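You operate a simulated robot arm through the tools that you are given. There is no shell and no other tool.

You run a simulated robot arm. Do the job below in one go: nothing can be reset, and whatever is moved stays where it is left.

## Task
Put things in order on the long worktop. At the end: the teal hose plug stands where the red jam jar stood; the clear milk bottle from the long worktop stands where the white salt shaker stood; the white salt shaker from the long worktop stands on top of the white butter lid; the black pourer is in the silver baking tin; the red jam jar from the long worktop stands where the clear milk bottle stood; whatever was shut is shut again. Leave all else as you found it, and nothing knocked over.

The check looks at the end state, three seconds after you hand in, the way a careful person would. Anything else that was tipped, shoved, dropped, spilled or broken makes it a failure. Lids that push on must go on centred and level and be pressed home; caps that screw on are set level and turned clockwise until they are tight.

## Robot
A 7-joint arm with a two-finger parallel gripper, fixed in place. Base frame: the origin is at the foot of the arm, x ahead of it, y to its left, z up; the work surface is at about z = 0. Readings come in m, rad, newtons and seconds.
With the tool pointing down near the work surface it reaches from about 0.22 to 0.58 m from the base axis. Its first joint turns from -1.152 to 1.152 rad. Payload 2.5 kg.
The TCP is the grasp point between the finger pads, 0.023 m short of the fingertips. In the tool frame z runs along the fingers and y along their closing line. Largest opening 0.094 m; finger width 0.038, thickness 0.01; the body of the gripper, 0.054 by 0.096 m, starts 0.039 m behind the TCP.
Orientation is told as [roll, pitch, yaw] about the base's x, y, z axes, in that order, counted from this pose: with the fingers straight down and closing along the base's y, the tool's x points along the base's -x, its y along +y and its z along -z.

## Interface
- The arm moves only by the tool play_rows. Its argument "rows" is a list of rows, each a list of 7 numbers: the finger opening in m, from 0 to 0.094, then the shift along the tool's x, y, z in units of 20 mm (1.0 is 20 mm), then the turn, a rotation vector about the tool's x, y, z in units of 4 degrees (1.0 is 4 degrees). In form: [[grip, tx, ty, tz, ax, ay, az], ...]. A call has 1 to 20 rows; each row shifts and turns the commanded pose from where the row before left it, along the tool's axes as they then stand. A call with a number of a shift or a turn outside -1 to 1 is refused whole. A row lasts 0.2 s, in which the tool goes at most 0.05 m and 0.15 rad; a call with a longer step from one row to the next is refused whole, and so is a gripper value outside its range. A pose out of reach is approached as far as the arm can. The call stops where the force on the tool passes 40 N (or 10 N more than at its start, if that is more) or the arm is blocked; 0.2 s more then pass. Each finger travels about 0.108 m/s and halts on what it meets, pressing with about 37 N; the grip force reading is that of the motor and also rises with nothing between the fingers. The clock runs only during rows and for 0.2 s after the last one: add rows that do not move to give the fingers time. The reply holds the time, the measured pose of the TCP, the force on the tool along the base axes, the opening and the grip force, in the units named above and with some noise, with the torque about the TCP (base axes, N m) and any sound that the robot's microphone picked up.
- Cameras (640 x 400 px; columns grow to the right, rows downward): "scene" is fixed at [0.1399, -0.4332, 0.5337]; the picture's right is [0.57, -0.82, 0.00], its down [-0.55, -0.38, -0.75] and it looks along [0.61, 0.43, -0.67] (base axes); focal length 242 px, centre (320, 200). "wrist" rides on the gripper at [0.086, 0.016, -0.075] in the tool frame; the picture's right is [-0.18, 0.98, 0.00], its down [-0.58, -0.11, -0.81] and it looks along [-0.79, -0.15, 0.59] (tool axes); focal length 243 px, centre (320, 200). There is no depth. A picture from a camera that has moved, and an enlarged one, comes with that camera's place and axes in the base frame and with its lens.
- capture(camera): a new picture of that camera. It takes no simulated time.
- close_up(camera, box): a new picture of the part [left, top, right, bottom] of that camera's present view, enlarged. It takes no simulated time.
- close_job(): hands the job in; it is judged then, once.

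Nothing tells you positions but the pictures and the camera data. Unless the task says otherwise, let go and move clear before handing in.

The tools are called after "Call:" by a JSON object that holds its "fn" and its "kwargs". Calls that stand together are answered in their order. play_rows: Moves the arm, as the interface text tells. Its arguments: {"type":"object","properties":{"rows":{"type":"array","items":{"type":"array","items":{"type":"number"}}}},"required":["rows"]} The other tools are called the same way: capture (camera) takes a picture; close_up (camera, box) takes an enlarged picture of a part of a camera's view; close_job () hands the job in.

At the start:

```text
time: 0.0
tool_pos: [0.4261, -0.0346, 0.2743]
orientation: [0.001, 0.0, 0.0]
wrist_force: [1.2, 0.0, 0.4]
moment: [-0.01, -0.02, -0.01]
grip_width: 0.094
gripper_force: 0.0
```

scene: 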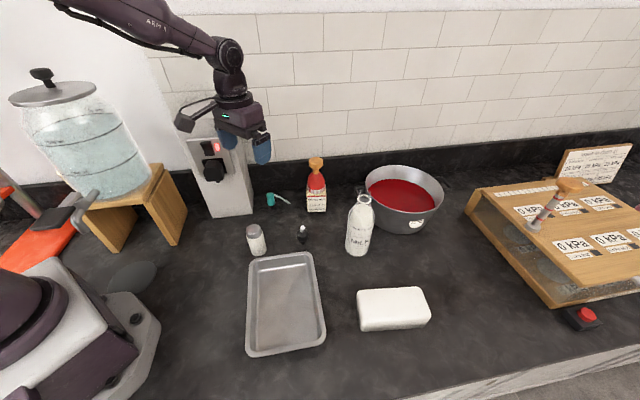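
wrist: 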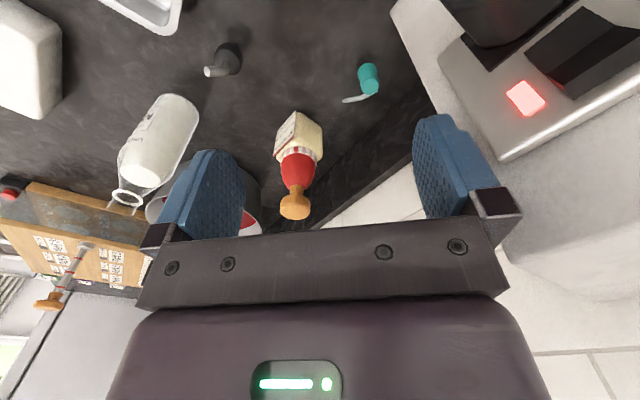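

I see a worktop with a baking tin, a salt shaker, a black pourer, a teal plug, a jam jar with some orange-topped thing, a milk bottle, a butter dish, and a bowl of red liquid. I will look closer before moving.

Call:
{"fn": "close_up", "kwargs": {"camera": "scene", "box": [220, 140, 460, 290]}}

Call:
{"fn": "close_up", "kwargs": {"camera": "scene", "box": [230, 170, 350, 245]}}

Call:
{"fn": "close_up", "kwargs": {"camera": "scene", "box": [440, 130, 640, 340]}}

Call:
{"fn": "close_up", "kwargs": {"camera": "scene", "box": [0, 60, 240, 280]}}

Call:
{"fn": "close_up", "kwargs": {"camera": "scene", "box": [230, 240, 450, 370]}}

Call:
{"fn": "close_up", "kwargs": {"camera": "wrist", "box": [100, 0, 460, 230]}}

```text
2.67 times, centred on (340, 215) of scene
camera zoom: at [0.1399, -0.4332, 0.5337], right [0.57, -0.82, 0.0], down [-0.55, -0.38, -0.75], along [0.61, 0.43, -0.67], focal length 644 px, centre (267, 160)
```

zoom: 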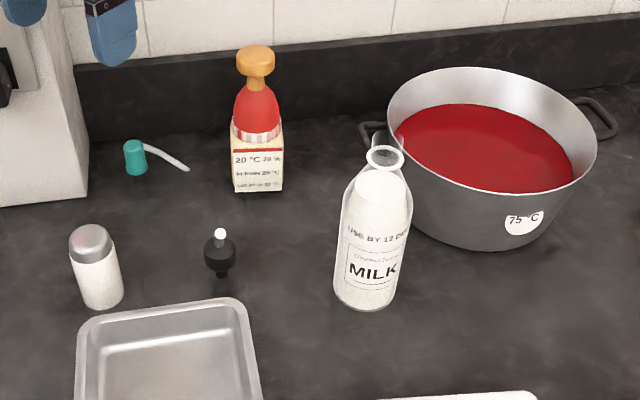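

```text
5.33 times, centred on (290, 208) of scene
camera zoom: at [0.1399, -0.4332, 0.5337], right [0.57, -0.82, 0.0], down [-0.55, -0.38, -0.75], along [0.61, 0.43, -0.67], focal length 1288 px, centre (480, 160)
```

zoom: 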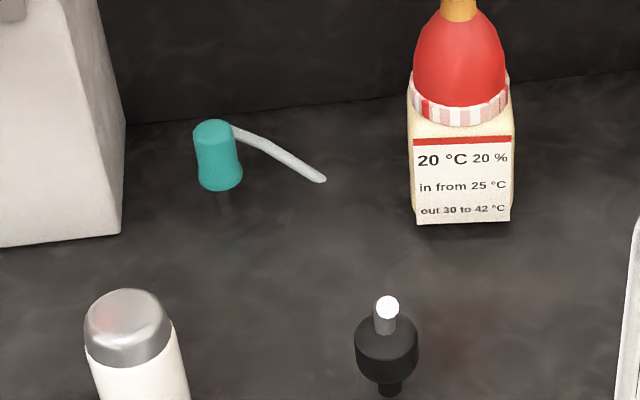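

```text
1.90 times, centred on (540, 235) of scene
camera zoom: at [0.1399, -0.4332, 0.5337], right [0.57, -0.82, 0.0], down [-0.55, -0.38, -0.75], along [0.61, 0.43, -0.67], focal length 460 px, centre (-99, 133)
```

zoom: 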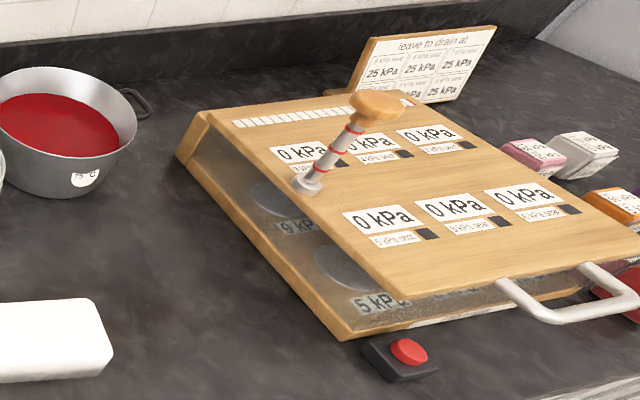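

```text
1.82 times, centred on (120, 170) of scene
camera zoom: at [0.1399, -0.4332, 0.5337], right [0.57, -0.82, 0.0], down [-0.55, -0.38, -0.75], along [0.61, 0.43, -0.67], focal length 439 px, centre (684, 254)
```

zoom: 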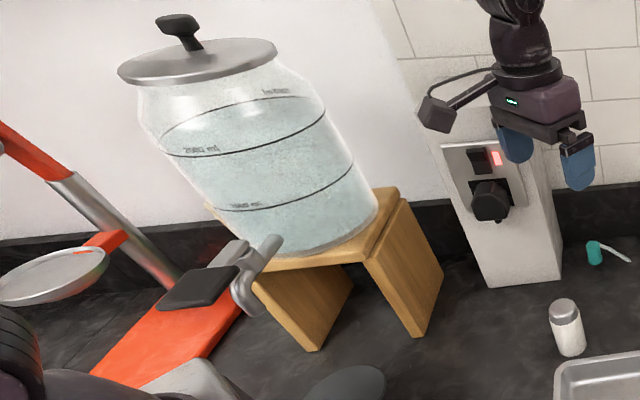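

```text
2.91 times, centred on (340, 305) of scene
camera zoom: at [0.1399, -0.4332, 0.5337], right [0.57, -0.82, 0.0], down [-0.55, -0.38, -0.75], along [0.61, 0.43, -0.67], focal length 703 px, centre (262, -106)
```

zoom: 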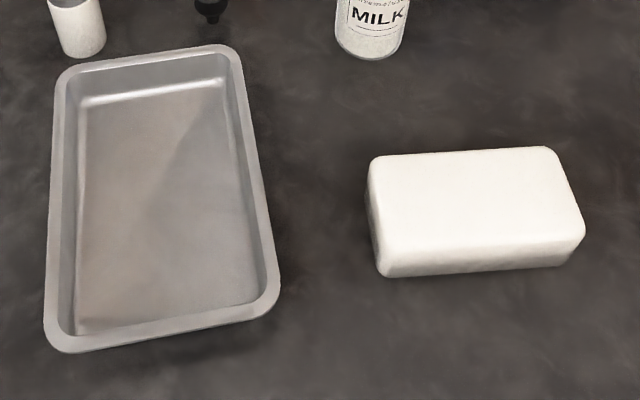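

```text
1.74 times, centred on (280, 115) of wrist
camera zoom: at [0.3391, -0.018, 0.3485], right [0.18, 0.98, 0.0], down [0.58, -0.11, 0.81], along [0.79, -0.15, -0.59], focal length 422 px, centre (390, 348)
```

zoom: 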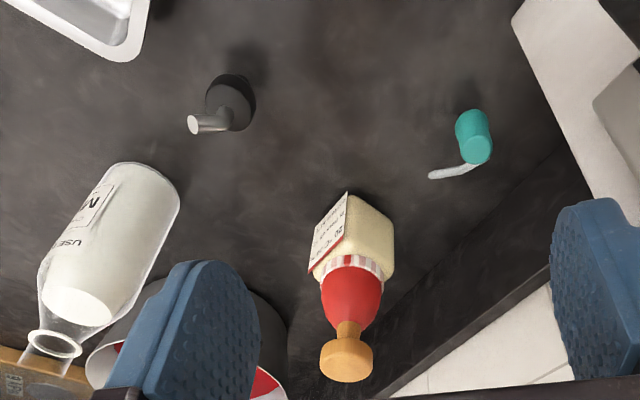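

I see most of the items, but I have to be sure which one is the red jam jar. I will look closer at the rest of the view before moving.

Call:
{"fn": "close_up", "kwargs": {"camera": "scene", "box": [560, 180, 640, 300]}}

Call:
{"fn": "close_up", "kwargs": {"camera": "scene", "box": [295, 150, 345, 220]}}

Call:
{"fn": "close_up", "kwargs": {"camera": "scene", "box": [540, 135, 640, 195]}}

Call:
{"fn": "close_up", "kwargs": {"camera": "scene", "box": [490, 170, 640, 300]}}

Call:
{"fn": "close_up", "kwargs": {"camera": "scene", "box": [0, 240, 180, 400]}}

Call:
{"fn": "close_up", "kwargs": {"camera": "wrist", "box": [0, 160, 180, 330]}}

Call:
{"fn": "close_up", "kwargs": {"camera": "scene", "box": [330, 180, 390, 270]}}

Call:
{"fn": "close_up", "kwargs": {"camera": "scene", "box": [170, 90, 280, 220]}}

```text
3.33 times, centred on (600, 240) of scene
camera zoom: at [0.1399, -0.4332, 0.5337], right [0.57, -0.82, 0.0], down [-0.55, -0.38, -0.75], along [0.61, 0.43, -0.67], focal length 805 px, centre (-613, 67)
```

zoom: 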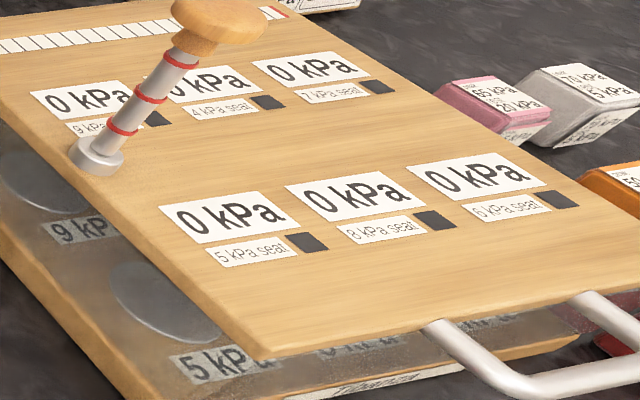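

```text
5.71 times, centred on (320, 185) of scene
camera zoom: at [0.1399, -0.4332, 0.5337], right [0.57, -0.82, 0.0], down [-0.55, -0.38, -0.75], along [0.61, 0.43, -0.67], focal length 1380 px, centre (320, 286)
```

zoom: 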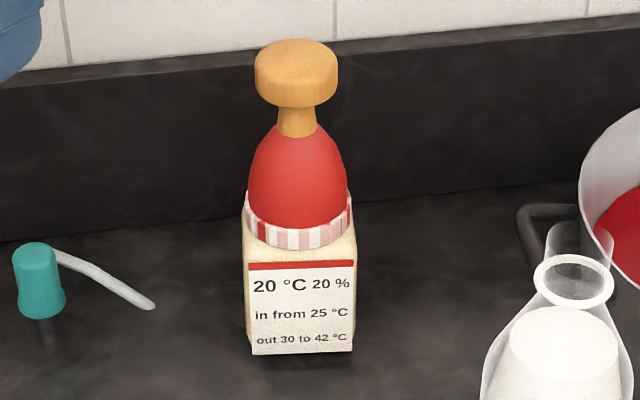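

```text
6.40 times, centred on (590, 165) of scene
camera zoom: at [0.1399, -0.4332, 0.5337], right [0.57, -0.82, 0.0], down [-0.55, -0.38, -0.75], along [0.61, 0.43, -0.67], focal length 1546 px, centre (-1408, 424)
```

zoom: 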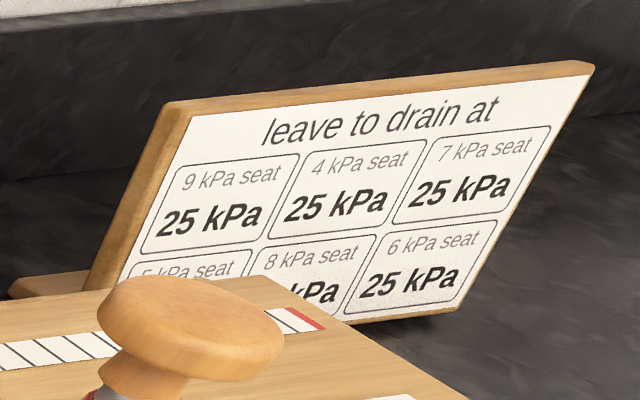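

```text
3.08 times, centred on (565, 235) of scene
camera zoom: at [0.1399, -0.4332, 0.5337], right [0.57, -0.82, 0.0], down [-0.55, -0.38, -0.75], along [0.61, 0.43, -0.67], focal length 743 px, centre (-434, 92)
```

zoom: 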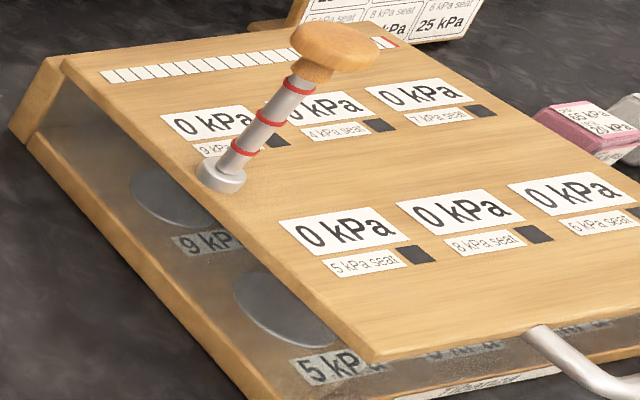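

```text
2.50 times, centred on (90, 320) of scene
camera zoom: at [0.1399, -0.4332, 0.5337], right [0.57, -0.82, 0.0], down [-0.55, -0.38, -0.75], along [0.61, 0.43, -0.67], focal length 604 px, centre (895, -100)
```

zoom: 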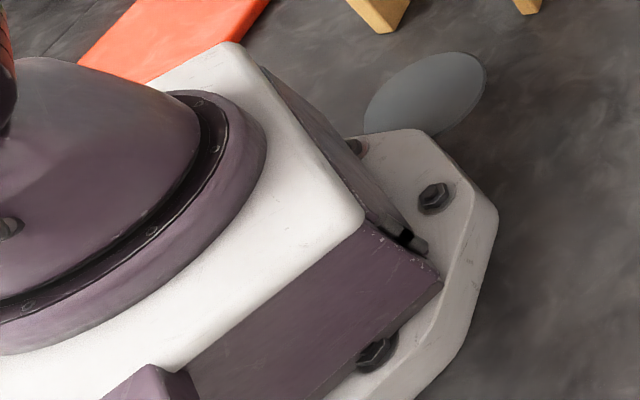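

```text
2.35 times, centred on (90, 245) of wrist
camera zoom: at [0.3391, -0.018, 0.3485], right [0.18, 0.98, 0.0], down [0.58, -0.11, 0.81], along [0.79, -0.15, -0.59], focal length 571 px, centre (861, 94)
```

zoom: 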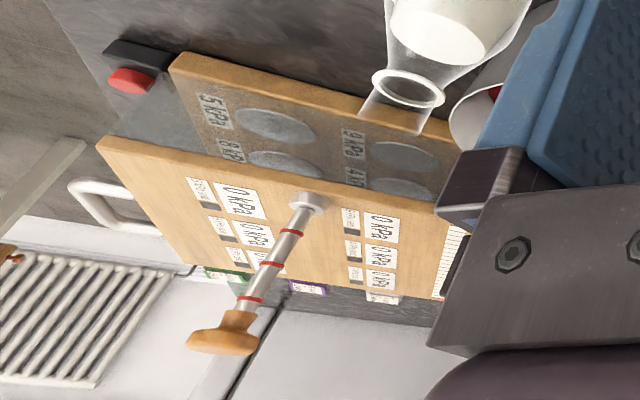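

```text
4.44 times, centred on (360, 225) of scene
camera zoom: at [0.1399, -0.4332, 0.5337], right [0.57, -0.82, 0.0], down [-0.55, -0.38, -0.75], along [0.61, 0.43, -0.67], focal length 1074 px, centre (142, 89)
```

zoom: 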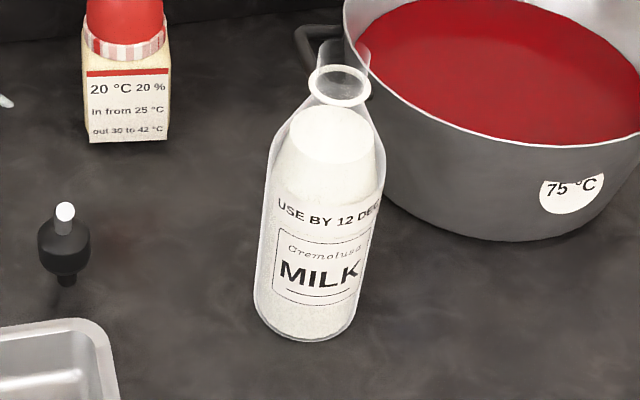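

```text
3.08 times, centred on (225, 155) of scene
camera zoom: at [0.1399, -0.4332, 0.5337], right [0.57, -0.82, 0.0], down [-0.55, -0.38, -0.75], along [0.61, 0.43, -0.67], focal length 743 px, centre (612, 338)
```

zoom: 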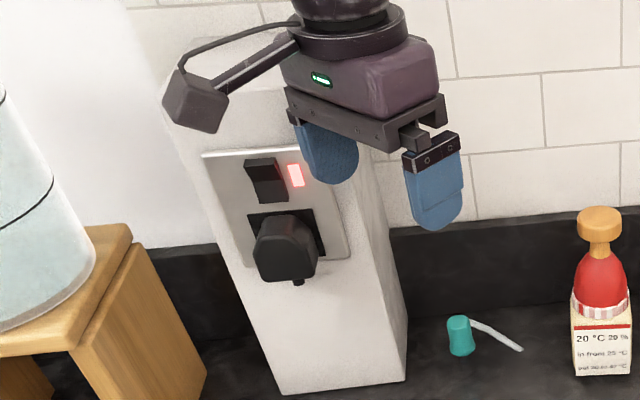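

I take the milk bottle to be near (0.52, -0.29), the salt shaker near (0.36, -0.08), the pourer near (0.455, -0.155), the plug near (0.52, 0.02), and the red-topped cream thing near (0.59, -0.10). Before touching anything I will raise the arm and look around with the wrist camera to settle which object is the jam jar.

Call:
{"fn": "play_rows", "kwargs": {"rows": [[0.094, 1, 0, -1, 0, 0, 0], [0.094, 1, 0, -1, 0, 0, 0], [0.094, 1, 0, -1, 0, 0, 0], [0.094, 1, 0, -1, 0, 0, 0], [0.094, 1, 0, -0.5, 0, 0, 0]]}}

Call:
{"fn": "capture", "kwargs": {"camera": "wrist"}}

Call:
{"fn": "capture", "kwargs": {"camera": "scene"}}

```text
time: 1.2
tool_pos: [0.3262, -0.034, 0.3645]
orientation: [0.0, 0.0, 0.0]
wrist_force: [0.4, -0.7, 0.5]
moment: [0.01, 0.01, -0.01]
grip_width: 0.0939
gripper_force: 0.2
```

```text
taken
camera wrist: at [0.2388, -0.0181, 0.4387], right [0.18, 0.98, 0.0], down [0.58, -0.11, 0.81], along [0.79, -0.15, -0.59], focal length 243 px, centre (320, 200)
```

wrist: 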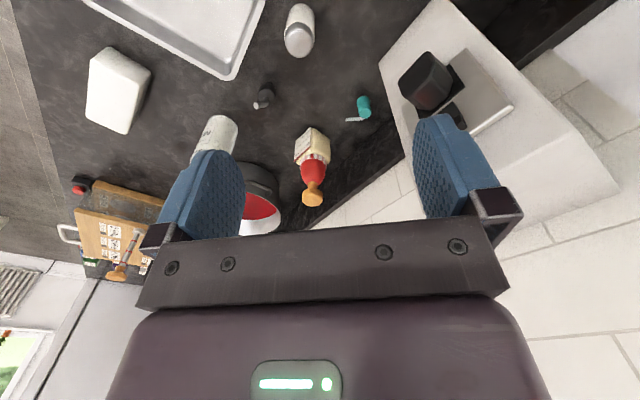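

```text
taken
```

scene: 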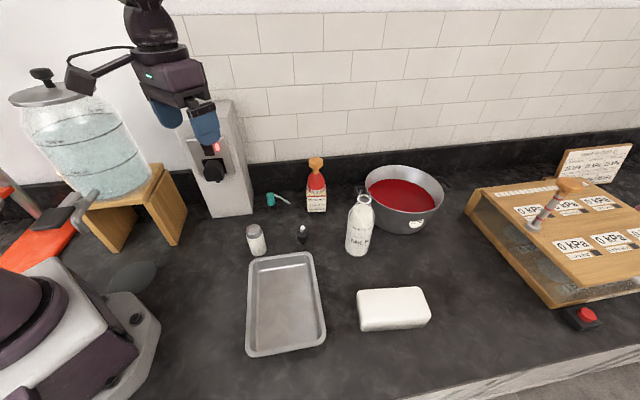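

No jam jar other than the cream, red-topped one shows so far. I will turn the wrist camera left, then right, to see the remaining parts of the worktop.

Call:
{"fn": "play_rows", "kwargs": {"rows": [[0.094, 0, 0, 0, 0, 0, -1], [0.094, 0, 0, 0, 0, 0, -1], [0.094, 0, 0, 0, 0, 0, -1], [0.094, 0, 0, 0, 0, 0, -1], [0.094, 0, 0, 0, 0, 0, -1], [0.094, 0, 0, 0, 0, 0, -1], [0.094, 0, 0, 0, 0, 0, -1], [0.094, 0, 0, 0, 0, 0, -1], [0.094, 0, 0, 0, 0, 0, -1], [0.094, 0, 0, 0, 0, 0, -1], [0.094, 0, 0, 0, 0, 0, -1], [0.094, 0, 0, 0, 0, 0, -1], [0.094, 0, 0, 0, 0, 0, -1], [0.094, 0, 0, 0, 0, 0, -1], [0.094, 0, 0, 0, 0, 0, -1]]}}

Call:
{"fn": "capture", "kwargs": {"camera": "wrist"}}

```text
time: 4.4
tool_pos: [0.3258, -0.0334, 0.3646]
orientation: [0.0, -0.001, 1.052]
wrist_force: [-0.2, -0.3, 0.3]
moment: [0.02, 0.04, -0.05]
grip_width: 0.0938
gripper_force: 0.1
```

```text
taken
camera wrist: at [0.2685, -0.101, 0.4387], right [-0.76, 0.65, 0.0], down [0.38, 0.45, 0.81], along [0.52, 0.61, -0.59], focal length 243 px, centre (320, 200)
```

wrist: 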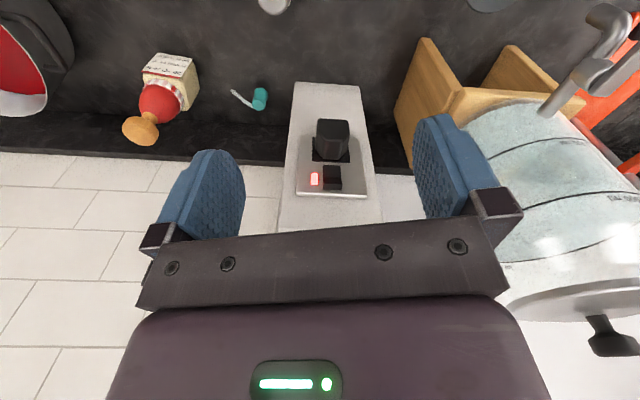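

Nothing jar-like on the left besides the water dispenser and the scale. Next I turn back to the front and then to the right.

Call:
{"fn": "play_rows", "kwargs": {"rows": [[0.094, 0, 0, 0, 0, 0, 1], [0.094, 0, 0, 0, 0, 0, 1], [0.094, 0, 0, 0, 0, 0, 1], [0.094, 0, 0, 0, 0, 0, 1], [0.094, 0, 0, 0, 0, 0, 1], [0.094, 0, 0, 0, 0, 0, 1], [0.094, 0, 0, 0, 0, 0, 1], [0.094, 0, 0, 0, 0, 0, 1], [0.094, 0, 0, 0, 0, 0, 1], [0.094, 0, 0, 0, 0, 0, 1], [0.094, 0, 0, 0, 0, 0, 1], [0.094, 0, 0, 0, 0, 0, 1], [0.094, 0, 0, 0, 0, 0, 1], [0.094, 0, 0, 0, 0, 0, 1], [0.094, 0, 0, 0, 0, 0, 1]]}}

Call:
{"fn": "play_rows", "kwargs": {"rows": [[0.094, 0, 0, 0, 0, 0, 1], [0.094, 0, 0, 0, 0, 0, 1], [0.094, 0, 0, 0, 0, 0, 1], [0.094, 0, 0, 0, 0, 0, 1], [0.094, 0, 0, 0, 0, 0, 1], [0.094, 0, 0, 0, 0, 0, 1], [0.094, 0, 0, 0, 0, 0, 1], [0.094, 0, 0, 0, 0, 0, 1], [0.094, 0, 0, 0, 0, 0, 1], [0.094, 0, 0, 0, 0, 0, 1], [0.094, 0, 0, 0, 0, 0, 1], [0.094, 0, 0, 0, 0, 0, 1], [0.094, 0, 0, 0, 0, 0, 1], [0.094, 0, 0, 0, 0, 0, 1], [0.094, 0, 0, 0, 0, 0, 1]]}}

Call:
{"fn": "capture", "kwargs": {"camera": "wrist"}}

```text
time: 7.6
tool_pos: [0.3248, -0.0343, 0.3642]
orientation: [0.001, -0.001, -0.001]
wrist_force: [-0.8, 0.7, 1.1]
moment: [0.03, 0.01, -0.01]
grip_width: 0.0942
gripper_force: 0.1
```

```text
time: 10.8
tool_pos: [0.3258, -0.0351, 0.364]
orientation: [0.0, 0.001, -1.049]
wrist_force: [-1.0, 0.6, 0.5]
moment: [0.05, 0.01, 0.02]
grip_width: 0.0939
gripper_force: 0.1
```

```text
taken
camera wrist: at [0.2965, 0.0488, 0.4384], right [0.94, 0.33, 0.0], down [0.2, -0.56, 0.81], along [0.27, -0.76, -0.59], focal length 243 px, centre (320, 200)
```

wrist: 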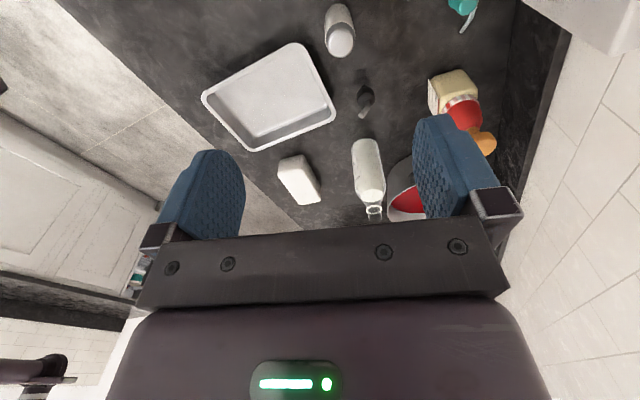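

I see the tin, butter lid, bottle, pourer and shaker from above, and some coloured things at the far lower left. I will zoom in on those and on the red-topped object.

Call:
{"fn": "close_up", "kwargs": {"camera": "wrist", "box": [0, 80, 180, 400]}}

Call:
{"fn": "close_up", "kwargs": {"camera": "wrist", "box": [110, 240, 170, 300]}}

Call:
{"fn": "close_up", "kwargs": {"camera": "wrist", "box": [340, 40, 520, 230]}}

```text
1.25 times, centred on (90, 240) of wrist
camera zoom: at [0.2965, 0.0488, 0.4384], right [0.94, 0.33, 0.0], down [0.2, -0.56, 0.81], along [0.27, -0.76, -0.59], focal length 303 px, centre (608, 150)
```

zoom: 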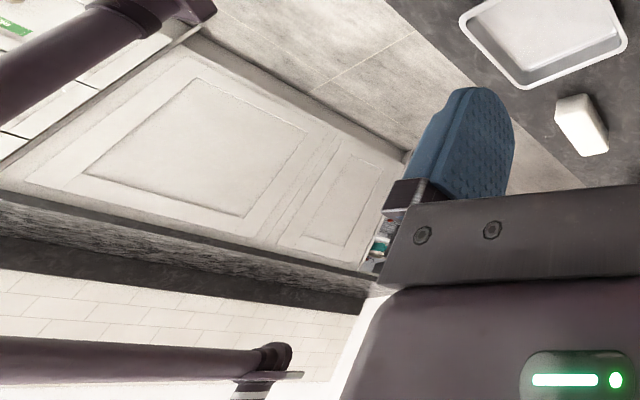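

```text
6.67 times, centred on (140, 270) of wrist
camera zoom: at [0.2965, 0.0488, 0.4384], right [0.94, 0.33, 0.0], down [0.2, -0.56, 0.81], along [0.27, -0.76, -0.59], focal length 1618 px, centre (1520, -267)
```

zoom: 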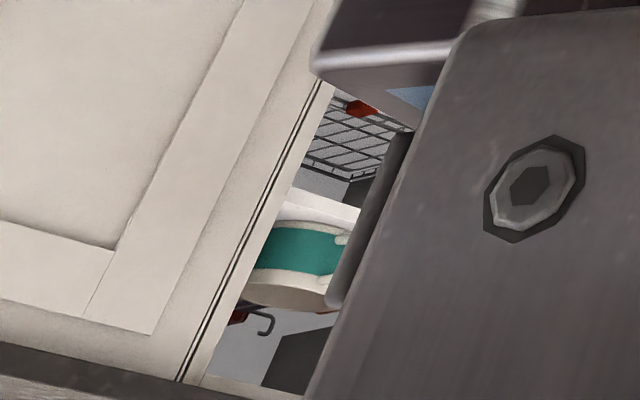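

```text
2.11 times, centred on (430, 135) of wrist
camera zoom: at [0.2965, 0.0488, 0.4384], right [0.94, 0.33, 0.0], down [0.2, -0.56, 0.81], along [0.27, -0.76, -0.59], focal length 511 px, centre (88, 337)
```

zoom: 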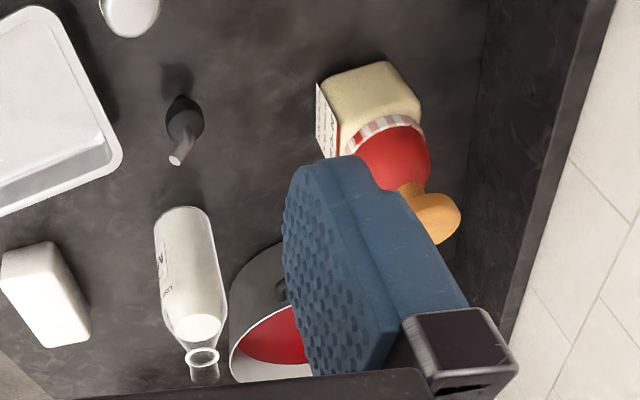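

The only red candidate so far is the cream-bodied object with the red top; the pot of red liquid is a pan. I will fly over toward the pot to look in and behind it.

Call:
{"fn": "play_rows", "kwargs": {"rows": [[0.094, 0, 0, 0, 0, 0, -1], [0.094, 0, 0, 0, 0, 0, -1], [0.094, 0, 0, 0, 0, 0, -1], [0.094, 0, 0, 0, 0, 0, -1], [0.094, 0, 0, 0, 0, 0, -1], [0.094, 0, 0, 0, 0, 0, -1], [0.094, 0, 0, 0, 0, 0, -1], [0.094, 0, 0, 0, 0, 0, -1], [0.094, 0, 0, 0, 0, 0, -1], [0.094, 0, 0, 0, 0, 0, -1], [0.094, 0, 0, 0, 0, 0, -1], [0.094, -0.944, -0.476, -0.375, 0, 0, 0], [0.094, -0.944, -0.476, -0.375, 0, 0, 0], [0.094, -0.944, -0.476, -0.375, 0, 0, 0], [0.094, -0.944, -0.476, -0.375, 0, 0, 0], [0.094, -0.944, -0.476, -0.375, 0, 0, 0], [0.094, -0.944, -0.476, -0.375, 0, 0, 0], [0.094, -0.944, -0.476, -0.375, 0, 0, 0], [0.094, -0.944, -0.476, -0.375, 0, 0, 0]]}}

Call:
{"fn": "capture", "kwargs": {"camera": "wrist"}}

```text
time: 14.8
tool_pos: [0.4507, -0.1492, 0.4226]
orientation: [0.0, -0.001, -0.277]
wrist_force: [0.7, 0.4, -0.1]
moment: [0.01, -0.02, 0.01]
grip_width: 0.0941
gripper_force: 0.0
```

```text
taken
camera wrist: at [0.3715, -0.1096, 0.4981], right [0.45, 0.89, 0.0], down [0.53, -0.26, 0.81], along [0.72, -0.36, -0.59], focal length 243 px, centre (320, 200)
```

wrist: 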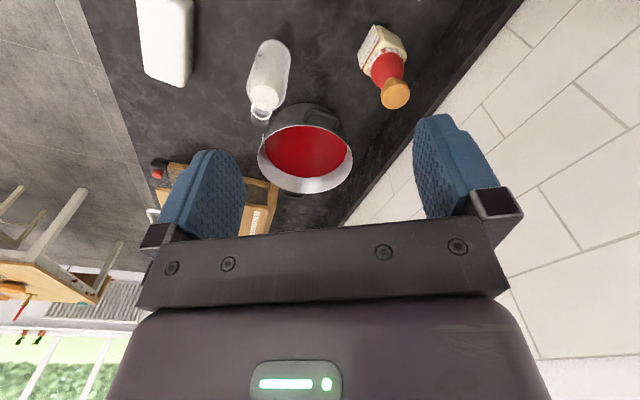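

The pot holds only liquid and nothing stands behind it. I will zoom in on the cream/red object and the bottle neck.

Call:
{"fn": "close_up", "kwargs": {"camera": "wrist", "box": [340, 10, 430, 120]}}

Call:
{"fn": "close_up", "kwargs": {"camera": "wrist", "box": [230, 30, 310, 130]}}

Call:
{"fn": "close_up", "kwargs": {"camera": "wrist", "box": [0, 150, 300, 340]}}

```text
3.64 times, centred on (385, 65) of wrist
camera zoom: at [0.3715, -0.1096, 0.4981], right [0.45, 0.89, 0.0], down [0.53, -0.26, 0.81], along [0.72, -0.36, -0.59], focal length 882 px, centre (84, 691)
```

zoom: 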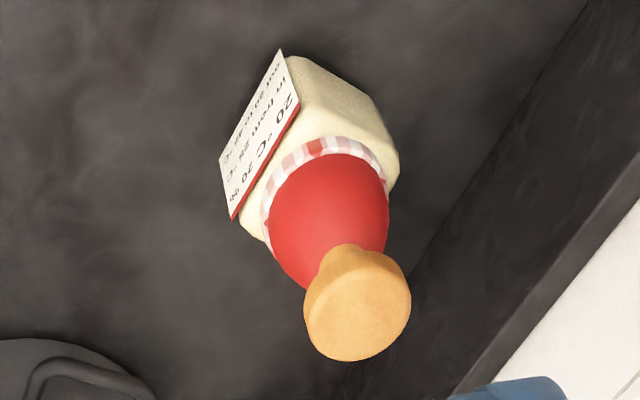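

```text
4.00 times, centred on (270, 80) of wrist
camera zoom: at [0.3715, -0.1096, 0.4981], right [0.45, 0.89, 0.0], down [0.53, -0.26, 0.81], along [0.72, -0.36, -0.59], focal length 970 px, centre (520, 680)
```

zoom: 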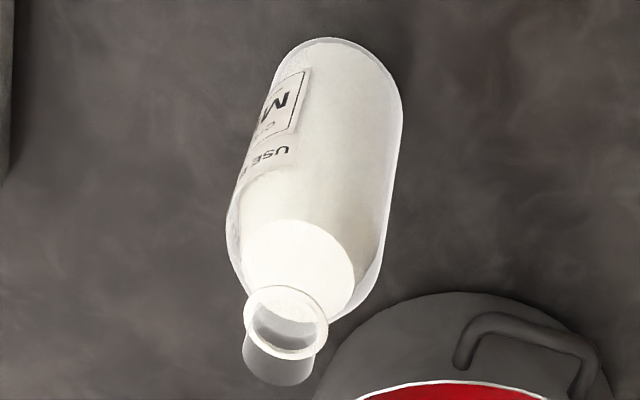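

```text
2.11 times, centred on (150, 245) of wrist
camera zoom: at [0.3715, -0.1096, 0.4981], right [0.45, 0.89, 0.0], down [0.53, -0.26, 0.81], along [0.72, -0.36, -0.59], focal length 511 px, centre (678, 105)
```

zoom: 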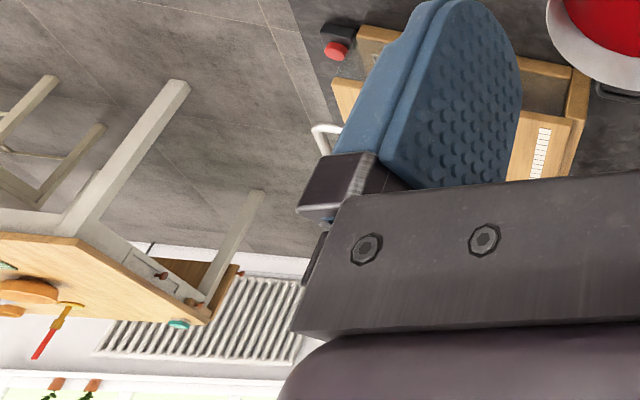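

There is still no other jar, but the left side near the arm's foot and behind the dispenser is only partly seen. I will check there too before deciding.

Call:
{"fn": "play_rows", "kwargs": {"rows": [[0.094, 0, 0, 0, 0, 0, -1], [0.094, 0, 0, 0, 0, 0, -1], [0.094, 0, 0, 0, 0, 0, -1], [0.094, 0, 0, 0, 0, 0, -1], [0.094, 0, 0, 0, 0, 0, -1], [0.094, 0, 0, 0, 0, 0, -1], [0.094, 0, 0, 0, 0, 0, -1], [0.094, 0, 0, 0, 0, 0, -1], [0.094, 0, 0, 0, 0, 0, -1], [0.094, 0, 0, 0, 0, 0, -1], [0.094, 0, 0, 0, 0, 0, -1], [0.094, 0, 0, 0, 0, 0, -1], [0.094, 0, 0, 0, 0, 0, -1], [0.094, 0, 0, 0, 0, 0, -1], [0.094, 0, 0, 0, 0, 0, -1], [0.094, 0, 0, 0, 0, 0, -1], [0.094, 0, 0, 0, 0, 0, -1], [0.094, 0, 0, 0, 0, 0, -1], [0.094, 0, 0, 0, 0, 0, -1], [0.094, 0, 0, 0, 0, 0, -1]]}}

Call:
{"fn": "play_rows", "kwargs": {"rows": [[0.094, -0.48, 0.955, 0, 0, 0, 0], [0.094, -0.48, 0.955, 0, 0, 0, 0], [0.094, -0.48, 0.955, 0, 0, 0, 0], [0.094, -0.48, 0.955, 0, 0, 0, 0], [0.094, -0.48, 0.955, 0, 0, 0, 0], [0.094, -0.48, 0.955, 0, 0, 0, 0], [0.094, -0.48, 0.955, 0, 0, 0, 0], [0.094, -0.48, 0.955, 0, 0, 0, 0], [0.094, -0.48, 0.955, 0, 0, 0, 0], [0.094, -0.48, 0.955, 0, 0, 0, 0]]}}

Call:
{"fn": "capture", "kwargs": {"camera": "wrist"}}

```text
time: 19.0
tool_pos: [0.4514, -0.1485, 0.423]
orientation: [-0.001, 0.0, 1.119]
wrist_force: [-1.1, -0.2, 0.0]
moment: [0.05, 0.01, -0.02]
grip_width: 0.0938
gripper_force: 0.0
```

```text
time: 21.2
tool_pos: [0.3213, 0.0207, 0.4256]
orientation: [0.001, 0.0, 1.118]
wrist_force: [-0.2, 0.4, -0.2]
moment: [-0.01, 0.0, 0.02]
grip_width: 0.0942
gripper_force: 0.1
```

```text
taken
camera wrist: at [0.2679, -0.0495, 0.4984], right [-0.8, 0.6, 0.0], down [0.35, 0.47, 0.81], along [0.48, 0.65, -0.59], focal length 243 px, centre (320, 200)
```

wrist: 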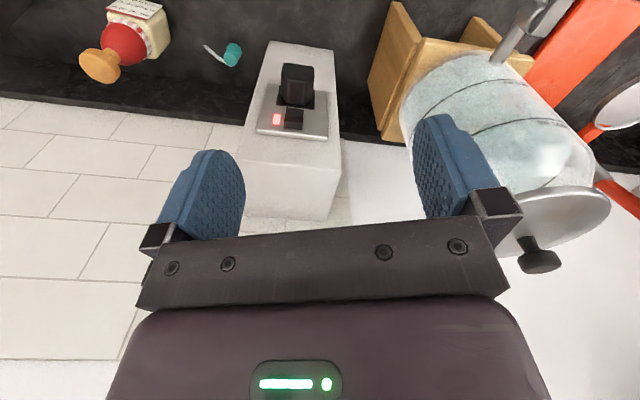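

I will turn further left to see the area beside and behind the arm's foot.

Call:
{"fn": "play_rows", "kwargs": {"rows": [[0.094, 0, 0, 0, 0, 0, -1], [0.094, 0, 0, 0, 0, 0, -1], [0.094, 0, 0, 0, 0, 0, -1], [0.094, 0, 0, 0, 0, 0, -1], [0.094, 0, 0, 0, 0, 0, -1], [0.094, 0, 0, 0, 0, 0, -1], [0.094, 0, 0, 0, 0, 0, -1], [0.094, 0, 0, 0, 0, 0, -1], [0.094, 0, 0, 0, 0, 0, -1], [0.094, 0, 0, 0, 0, 0, -1], [0.094, 0, 0, 0, 0, 0, -1], [0.094, 0, 0, 0, 0, 0, -1], [0.094, 0, 0, 0, 0, 0, -1], [0.094, 0, 0, 0, 0, 0, -1]]}}

Call:
{"fn": "capture", "kwargs": {"camera": "wrist"}}

Call:
{"fn": "capture", "kwargs": {"camera": "scene"}}

```text
time: 24.2
tool_pos: [0.3203, 0.0195, 0.4233]
orientation: [0.0, 0.0, 2.095]
wrist_force: [0.7, 0.5, -0.4]
moment: [0.0, 0.04, 0.0]
grip_width: 0.0939
gripper_force: 0.2
```

```text
taken
camera wrist: at [0.3498, -0.0619, 0.4984], right [-0.94, -0.33, 0.0], down [-0.2, 0.56, 0.81], along [-0.27, 0.76, -0.59], focal length 243 px, centre (320, 200)
```

wrist: 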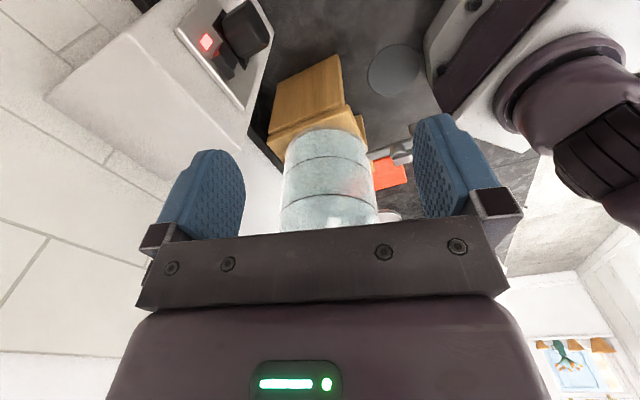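

```text
taken
```

scene: 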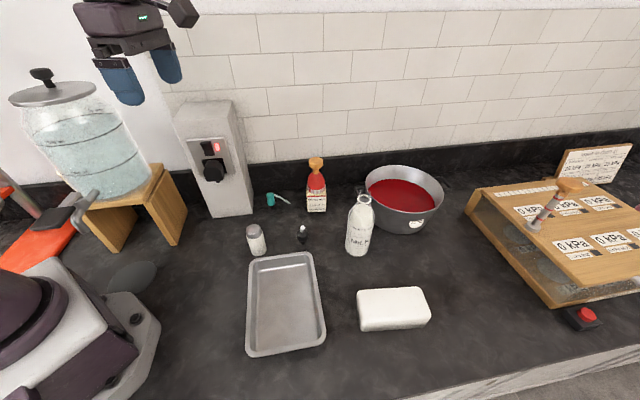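

I find no other jar anywhere in reach, so the cream jar with the red top near (0.597, -0.10), about 0.17 m tall, must be the red jam jar. The bottle mouth triangulates to about (0.527, -0.283, 0.20); I begin with the salt shaker, which goes onto the butter lid, and move above it to measure it.

Call:
{"fn": "play_rows", "kwargs": {"rows": [[0.094, 0, 0, 0, 0, 0, 1], [0.094, 0, 0, 0, 0, 0, 1], [0.094, 0, 0, 0, 0, 0, 1], [0.094, 0, 0, 0, 0, 0, 1], [0.094, 0, 0, 0, 0, 0, 1], [0.094, 0, 0, 0, 0, 0, 1], [0.094, 0, 0, 0, 0, 0, 1], [0.094, 0, 0, 0, 0, 0, 1], [0.094, 0, 0, 0, 0, 0, 1], [0.094, 0, 0, 0, 0, 0, 1], [0.094, 0, 0, 0, 0, 0, 1], [0.094, 0, 0, 0, 0, 0, 1], [0.094, 0, 0, 0, 0, 0, 1], [0.094, 0, 0, 0, 0, 0, 1], [0.094, 0, 0, 0, 0, 0, 1], [0.094, 0, 0, 0, 0, 0, 1], [0.094, 0, 0, 0, 0, 0, 1], [0.094, 0, 0, 0, 0, 0, 1], [0.094, 0, 0, 0, 0, 0, 1]]}}

Call:
{"fn": "play_rows", "kwargs": {"rows": [[0.094, 0.1775, -0.5, 0.865, 0, 0, 0], [0.094, 0.1775, -0.5, 0.865, 0, 0, 0], [0.094, 0.1775, -0.5, 0.865, 0, 0, 0], [0.094, 0.1775, -0.5, 0.865, 0, 0, 0], [0.094, 0.1775, -0.5, 0.865, 0, 0, 0], [0.094, 0.1775, -0.5, 0.865, 0, 0, 0], [0.094, 0.1775, -0.5, 0.865, 0, 0, 0], [0.094, 0.1775, -0.5, 0.865, 0, 0, 0], [0.094, 0.1775, -0.5, 0.865, 0, 0, 0], [0.094, 0.1775, -0.5, 0.865, 0, 0, 0]]}}

Call:
{"fn": "capture", "kwargs": {"camera": "wrist"}}

Call:
{"fn": "capture", "kwargs": {"camera": "scene"}}

```text
time: 28.2
tool_pos: [0.3203, 0.0218, 0.4242]
orientation: [0.001, 0.001, 0.765]
wrist_force: [0.7, -0.2, -0.1]
moment: [-0.01, 0.0, -0.03]
grip_width: 0.0941
gripper_force: 0.1
```

```text
time: 30.4
tool_pos: [0.3652, -0.0743, 0.2516]
orientation: [-0.001, 0.0, 0.769]
wrist_force: [-0.8, -0.2, -0.6]
moment: [0.01, -0.03, -0.01]
grip_width: 0.094
gripper_force: 0.1
```

```text
taken
camera wrist: at [0.2918, -0.1234, 0.3255], right [-0.55, 0.83, 0.0], down [0.49, 0.33, 0.81], along [0.67, 0.44, -0.59], focal length 243 px, centre (320, 200)
```

wrist: 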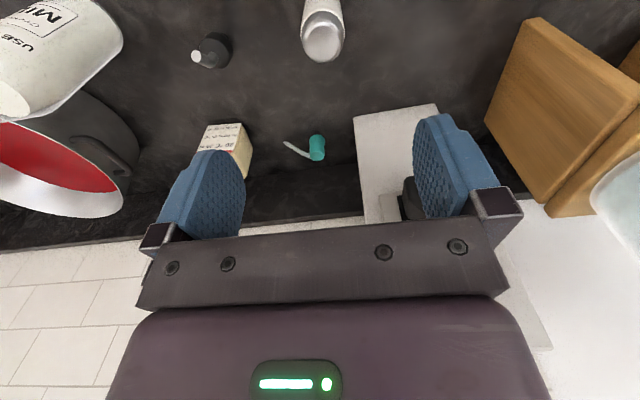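

```text
taken
```

scene: 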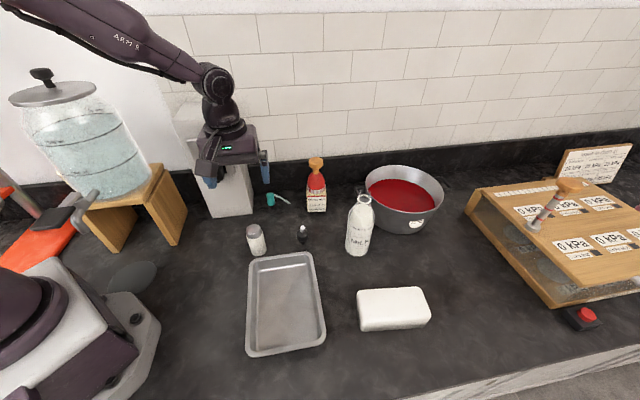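

The shaker sits right under the tool, so I take it to be at about (0.365, -0.075). I will zoom in to check its height and the clearance of the fingers.

Call:
{"fn": "close_up", "kwargs": {"camera": "wrist", "box": [240, 0, 400, 100]}}

Call:
{"fn": "close_up", "kwargs": {"camera": "scene", "box": [235, 210, 315, 270]}}

```text
4.00 times, centred on (320, 50) of wrist
camera zoom: at [0.2918, -0.1234, 0.3255], right [-0.55, 0.83, 0.0], down [0.49, 0.33, 0.81], along [0.67, 0.44, -0.59], focal length 970 px, centre (320, 800)
```

zoom: 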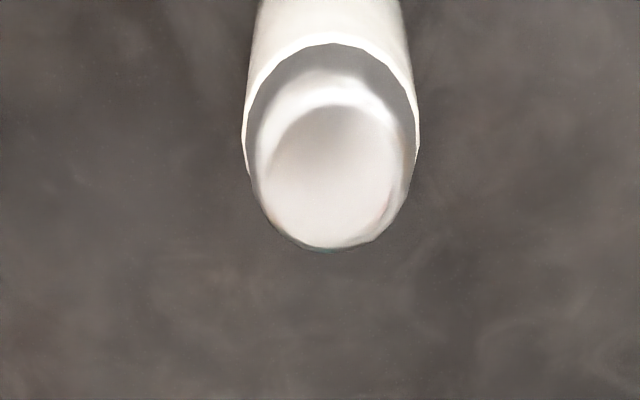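

```text
6.67 times, centred on (275, 240) of scene
camera zoom: at [0.1399, -0.4332, 0.5337], right [0.57, -0.82, 0.0], down [-0.55, -0.38, -0.75], along [0.61, 0.43, -0.67], focal length 1610 px, centre (620, -67)
```

zoom: 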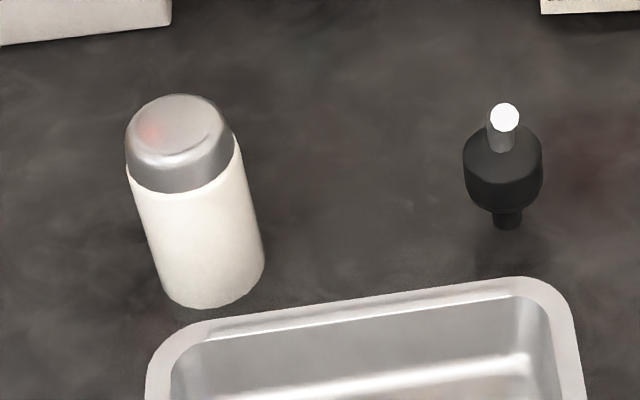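

The shaker is about 0.095 m tall and 0.04 m wide, centred under the tool. I lower the open fingers around it.

Call:
{"fn": "play_rows", "kwargs": {"rows": [[0.094, 0, 0.05, 0.9, 0, 0, 0], [0.094, 0, 0.05, 0.9, 0, 0, 0], [0.094, 0, 0, 0.9, 0, 0, 0], [0.094, 0, 0, 0.9, 0, 0, 0], [0.094, 0, 0, 0.9, 0, 0, 0], [0.094, 0, 0, 0.9, 0, 0, 0], [0.094, 0, 0, 0.9, 0, 0, 0], [0.094, 0, 0, 0.9, 0, 0, 0], [0.094, 0, 0, 0.9, 0, 0, 0], [0.094, 0, 0, 0.9, 0, 0, 0]]}}

Call:
{"fn": "capture", "kwargs": {"camera": "wrist"}}

Call:
{"fn": "close_up", "kwargs": {"camera": "scene", "box": [180, 150, 340, 280]}}

```text
time: 32.6
tool_pos: [0.3635, -0.0739, 0.0719]
orientation: [0.0, -0.001, 0.767]
wrist_force: [-0.2, 0.8, -0.5]
moment: [-0.01, 0.02, 0.0]
grip_width: 0.0937
gripper_force: 0.1
```

```text
taken
camera wrist: at [0.2901, -0.1228, 0.1455], right [-0.55, 0.84, 0.0], down [0.49, 0.33, 0.81], along [0.67, 0.44, -0.59], focal length 243 px, centre (320, 200)
```

wrist: 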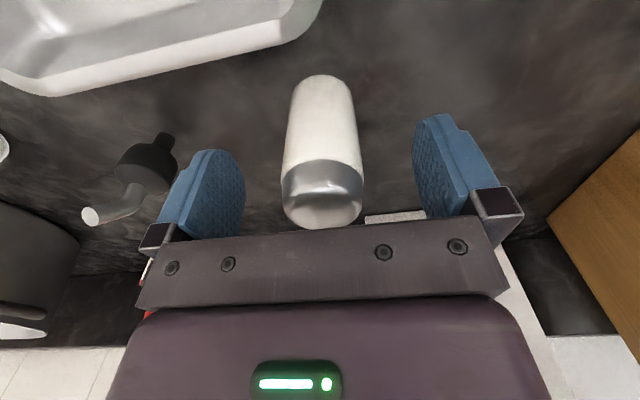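

```text
3.08 times, centred on (260, 215) of scene
camera zoom: at [0.1399, -0.4332, 0.5337], right [0.57, -0.82, 0.0], down [-0.55, -0.38, -0.75], along [0.61, 0.43, -0.67], focal length 743 px, centre (505, 154)
```

zoom: 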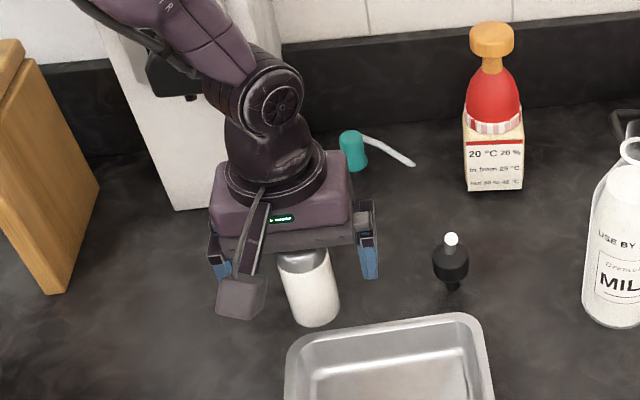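

The fingers straddle the shaker evenly. I close on it and then check the grip.

Call:
{"fn": "play_rows", "kwargs": {"rows": [[0.06, 0, 0, 0, 0, 0, 0], [0.045, 0, 0, 0, 0, 0, 0], [0.03, 0, 0, 0, 0, 0, 0], [0.03, 0, 0, 0, 0, 0, 0], [0.03, 0, 0, 0, 0, 0, 0]]}}

Call:
{"fn": "capture", "kwargs": {"camera": "wrist"}}

```text
time: 33.8
tool_pos: [0.3642, -0.0745, 0.0715]
orientation: [0.002, 0.0, 0.767]
wrist_force: [-0.3, -0.8, 0.3]
moment: [0.0, -0.01, 0.02]
grip_width: 0.0407
gripper_force: 37.6
```

```text
taken
camera wrist: at [0.2901, -0.1228, 0.1458], right [-0.55, 0.83, 0.0], down [0.49, 0.33, 0.81], along [0.67, 0.44, -0.59], focal length 243 px, centre (320, 200)
```

wrist: 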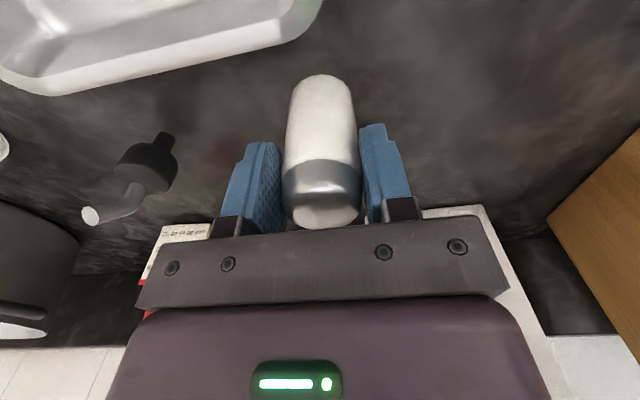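

The shaker is held at 0.041 m wide, with its base 0.0715 m below the grasp point; its old place is (0.364, -0.0745). I lift it straight up and carry it over toward the butter lid.

Call:
{"fn": "play_rows", "kwargs": {"rows": [[0.03, 0, 0, -0.3, 0, 0, 0], [0.03, 0, 0, -0.8, 0, 0, 0], [0.03, 0, 0, -1, 0, 0, 0], [0.03, 0, 0, -1, 0, 0, 0], [0.03, 0, 0, -1, 0, 0, 0], [0.03, 0, 0, -1, 0, 0, 0], [0.03, 0, 0, -1, 0, 0, 0], [0.03, 0, 0, -1, 0, 0, 0], [0.03, 0, 0, -1, 0, 0, 0], [0.03, 0, 0, -0.9, 0, 0, 0]]}}

Call:
{"fn": "play_rows", "kwargs": {"rows": [[0.03, 0.5, -0.66, 0, 0, 0, 0], [0.03, 0.719, -0.953, 0, 0, 0, 0], [0.03, 0.719, -0.953, 0, 0, 0, 0], [0.03, 0.719, -0.953, 0, 0, 0, 0], [0.03, 0.719, -0.953, 0, 0, 0, 0], [0.03, 0.719, -0.953, 0, 0, 0, 0], [0.03, 0.719, -0.953, 0, 0, 0, 0], [0.03, 0.719, -0.953, 0, 0, 0, 0], [0.03, 0.719, -0.953, 0, 0, 0, 0], [0.03, 0.719, -0.953, 0, 0, 0, 0], [0.03, 0.719, -0.953, 0, 0, 0, 0], [0.03, 0.719, -0.953, 0, 0, 0, 0], [0.03, 0.719, -0.953, 0, 0, 0, 0], [0.03, 0.719, -0.953, 0, 0, 0, 0], [0.03, 0.5, -0.66, 0, 0, 0, 0]]}}

Call:
{"fn": "capture", "kwargs": {"camera": "wrist"}}

Call:
{"fn": "capture", "kwargs": {"camera": "scene"}}

```text
time: 36.0
tool_pos: [0.3629, -0.0746, 0.25]
orientation: [0.0, 0.001, 0.768]
wrist_force: [0.3, -0.5, -1.7]
moment: [-0.01, 0.0, 0.01]
grip_width: 0.0403
gripper_force: 37.2
```

```text
time: 39.2
tool_pos: [0.4061, -0.4157, 0.2493]
orientation: [-0.001, 0.001, 0.769]
wrist_force: [0.2, 0.3, -1.1]
moment: [-0.02, 0.02, 0.01]
grip_width: 0.0408
gripper_force: 36.8
```

```text
taken
camera wrist: at [0.3321, -0.4644, 0.3248], right [-0.55, 0.83, 0.0], down [0.49, 0.33, 0.81], along [0.67, 0.44, -0.59], focal length 243 px, centre (320, 200)
```

wrist: 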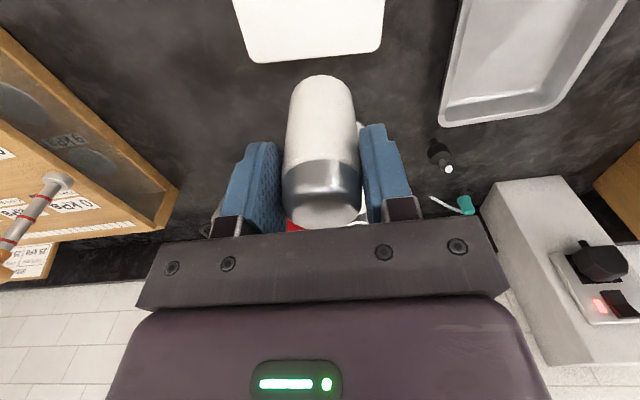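

```text
taken
```

scene: 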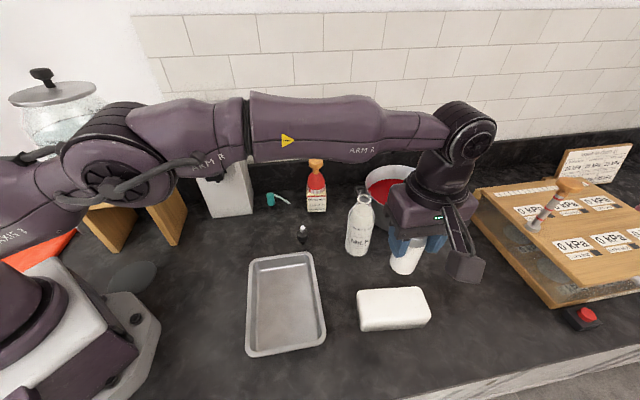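

The lid's top spans about 0.14 x 0.064 m, centred near (0.412, -0.4245) at roughly z = 0.045. I shift over its centre and come down to just above it.

Call:
{"fn": "play_rows", "kwargs": {"rows": [[0.03, 0.1, -0.53, 0.3, 0, 0, 0], [0.03, 0, 0, 0.8, 0, 0, 0], [0.03, 0, 0, 0.9, 0, 0, 0], [0.03, 0, 0, 0.9, 0, 0, 0], [0.03, 0, 0, 0.9, 0, 0, 0], [0.03, 0, 0, 0.8, 0, 0, 0], [0.03, 0, 0, 0.6, 0, 0, 0], [0.03, 0, 0, 0.3, 0, 0, 0], [0.03, 0, 0, 0, 0, 0, 0]]}}

Call:
{"fn": "capture", "kwargs": {"camera": "wrist"}}

Call:
{"fn": "close_up", "kwargs": {"camera": "scene", "box": [320, 200, 480, 350]}}

```text
time: 41.2
tool_pos: [0.4105, -0.4236, 0.1401]
orientation: [-0.001, 0.0, 0.768]
wrist_force: [-0.2, -0.1, -1.7]
moment: [0.01, 0.02, -0.01]
grip_width: 0.0409
gripper_force: 36.8
```

```text
taken
camera wrist: at [0.3377, -0.4725, 0.215], right [-0.55, 0.83, 0.0], down [0.49, 0.33, 0.81], along [0.67, 0.44, -0.59], focal length 243 px, centre (320, 200)
```

wrist: 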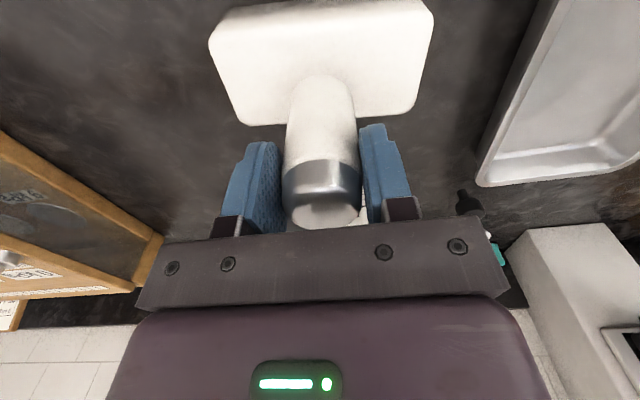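

```text
2.67 times, centred on (400, 275) of scene
camera zoom: at [0.1399, -0.4332, 0.5337], right [0.57, -0.82, 0.0], down [-0.55, -0.38, -0.75], along [0.61, 0.43, -0.67], focal length 644 px, centre (107, 0)
```

zoom: 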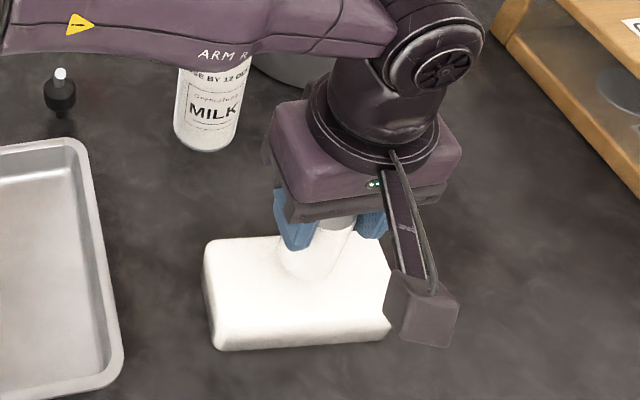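

The lid shows centred under the shaker in both directions. I lower gently in small steps toward contact.

Call:
{"fn": "play_rows", "kwargs": {"rows": [[0.03, 0, 0, 0.2, 0, 0, 0], [0.03, 0, 0, 0.2, 0, 0, 0], [0.03, 0, 0, 0.15, 0, 0, 0], [0.03, 0, 0, 0.1, 0, 0, 0], [0.03, 0, 0, 0.1, 0, 0, 0], [0.03, 0, 0, 0, 0, 0, 0]]}}

Call:
{"fn": "close_up", "kwargs": {"camera": "wrist", "box": [200, 0, 440, 150]}}

Call:
{"fn": "close_up", "kwargs": {"camera": "scene", "box": [360, 240, 440, 300]}}

```text
time: 42.6
tool_pos: [0.411, -0.4247, 0.1264]
orientation: [0.0, 0.0, 0.766]
wrist_force: [-0.9, 0.1, -1.2]
moment: [-0.01, 0.0, 0.0]
grip_width: 0.0405
gripper_force: 36.4
```

```text
2.67 times, centred on (320, 75) of wrist
camera zoom: at [0.3375, -0.4726, 0.2002], right [-0.55, 0.83, 0.0], down [0.49, 0.33, 0.81], along [0.67, 0.44, -0.59], focal length 647 px, centre (320, 533)
```

zoom: 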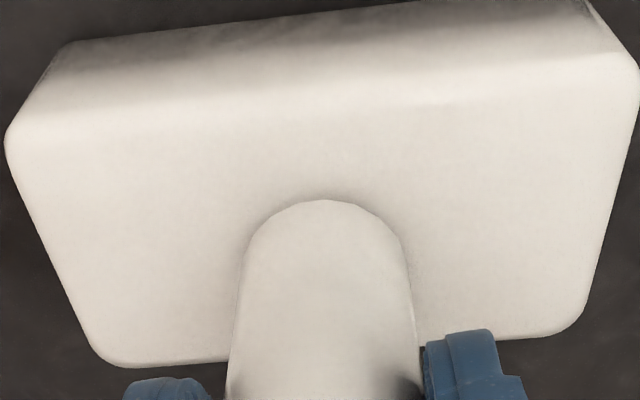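

```text
6.67 times, centred on (400, 270) of scene
camera zoom: at [0.1399, -0.4332, 0.5337], right [0.57, -0.82, 0.0], down [-0.55, -0.38, -0.75], along [0.61, 0.43, -0.67], focal length 1610 px, centre (-213, -267)
```

zoom: 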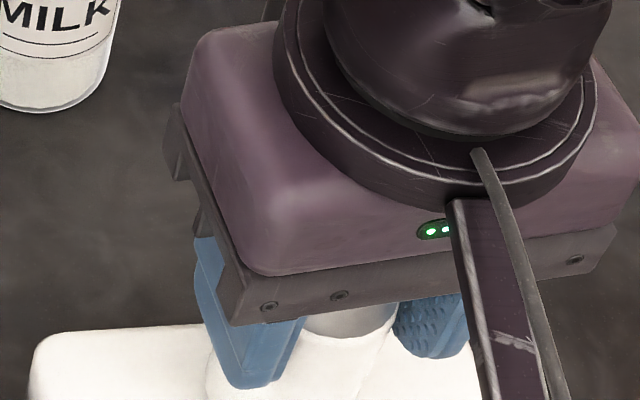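

No contact yet at z = 0.126. I keep lowering in small steps while watching the force.

Call:
{"fn": "play_rows", "kwargs": {"rows": [[0.03, 0, 0, 0.1, 0, 0, 0], [0.03, 0, 0, 0.1, 0, 0, 0], [0.03, 0, 0, 0.1, 0, 0, 0], [0.03, 0, 0, 0, 0, 0, 0]]}}

Call:
{"fn": "play_rows", "kwargs": {"rows": [[0.03, 0, 0, 0.1, 0, 0, 0], [0.03, 0, 0, 0.1, 0, 0, 0], [0.03, 0, 0, 0, 0, 0, 0]]}}

```text
time: 43.6
tool_pos: [0.4109, -0.4243, 0.121]
orientation: [-0.004, 0.0, 0.769]
wrist_force: [-2.8, 2.1, 10.7]
moment: [0.23, 0.16, -0.03]
grip_width: 0.0407
gripper_force: 37.2
```

```text
time: 44.4
tool_pos: [0.412, -0.4251, 0.1193]
orientation: [-0.006, 0.0, 0.766]
wrist_force: [-2.3, 3.8, 29.3]
moment: [0.34, -0.03, -0.02]
grip_width: 0.0407
gripper_force: 36.7
```

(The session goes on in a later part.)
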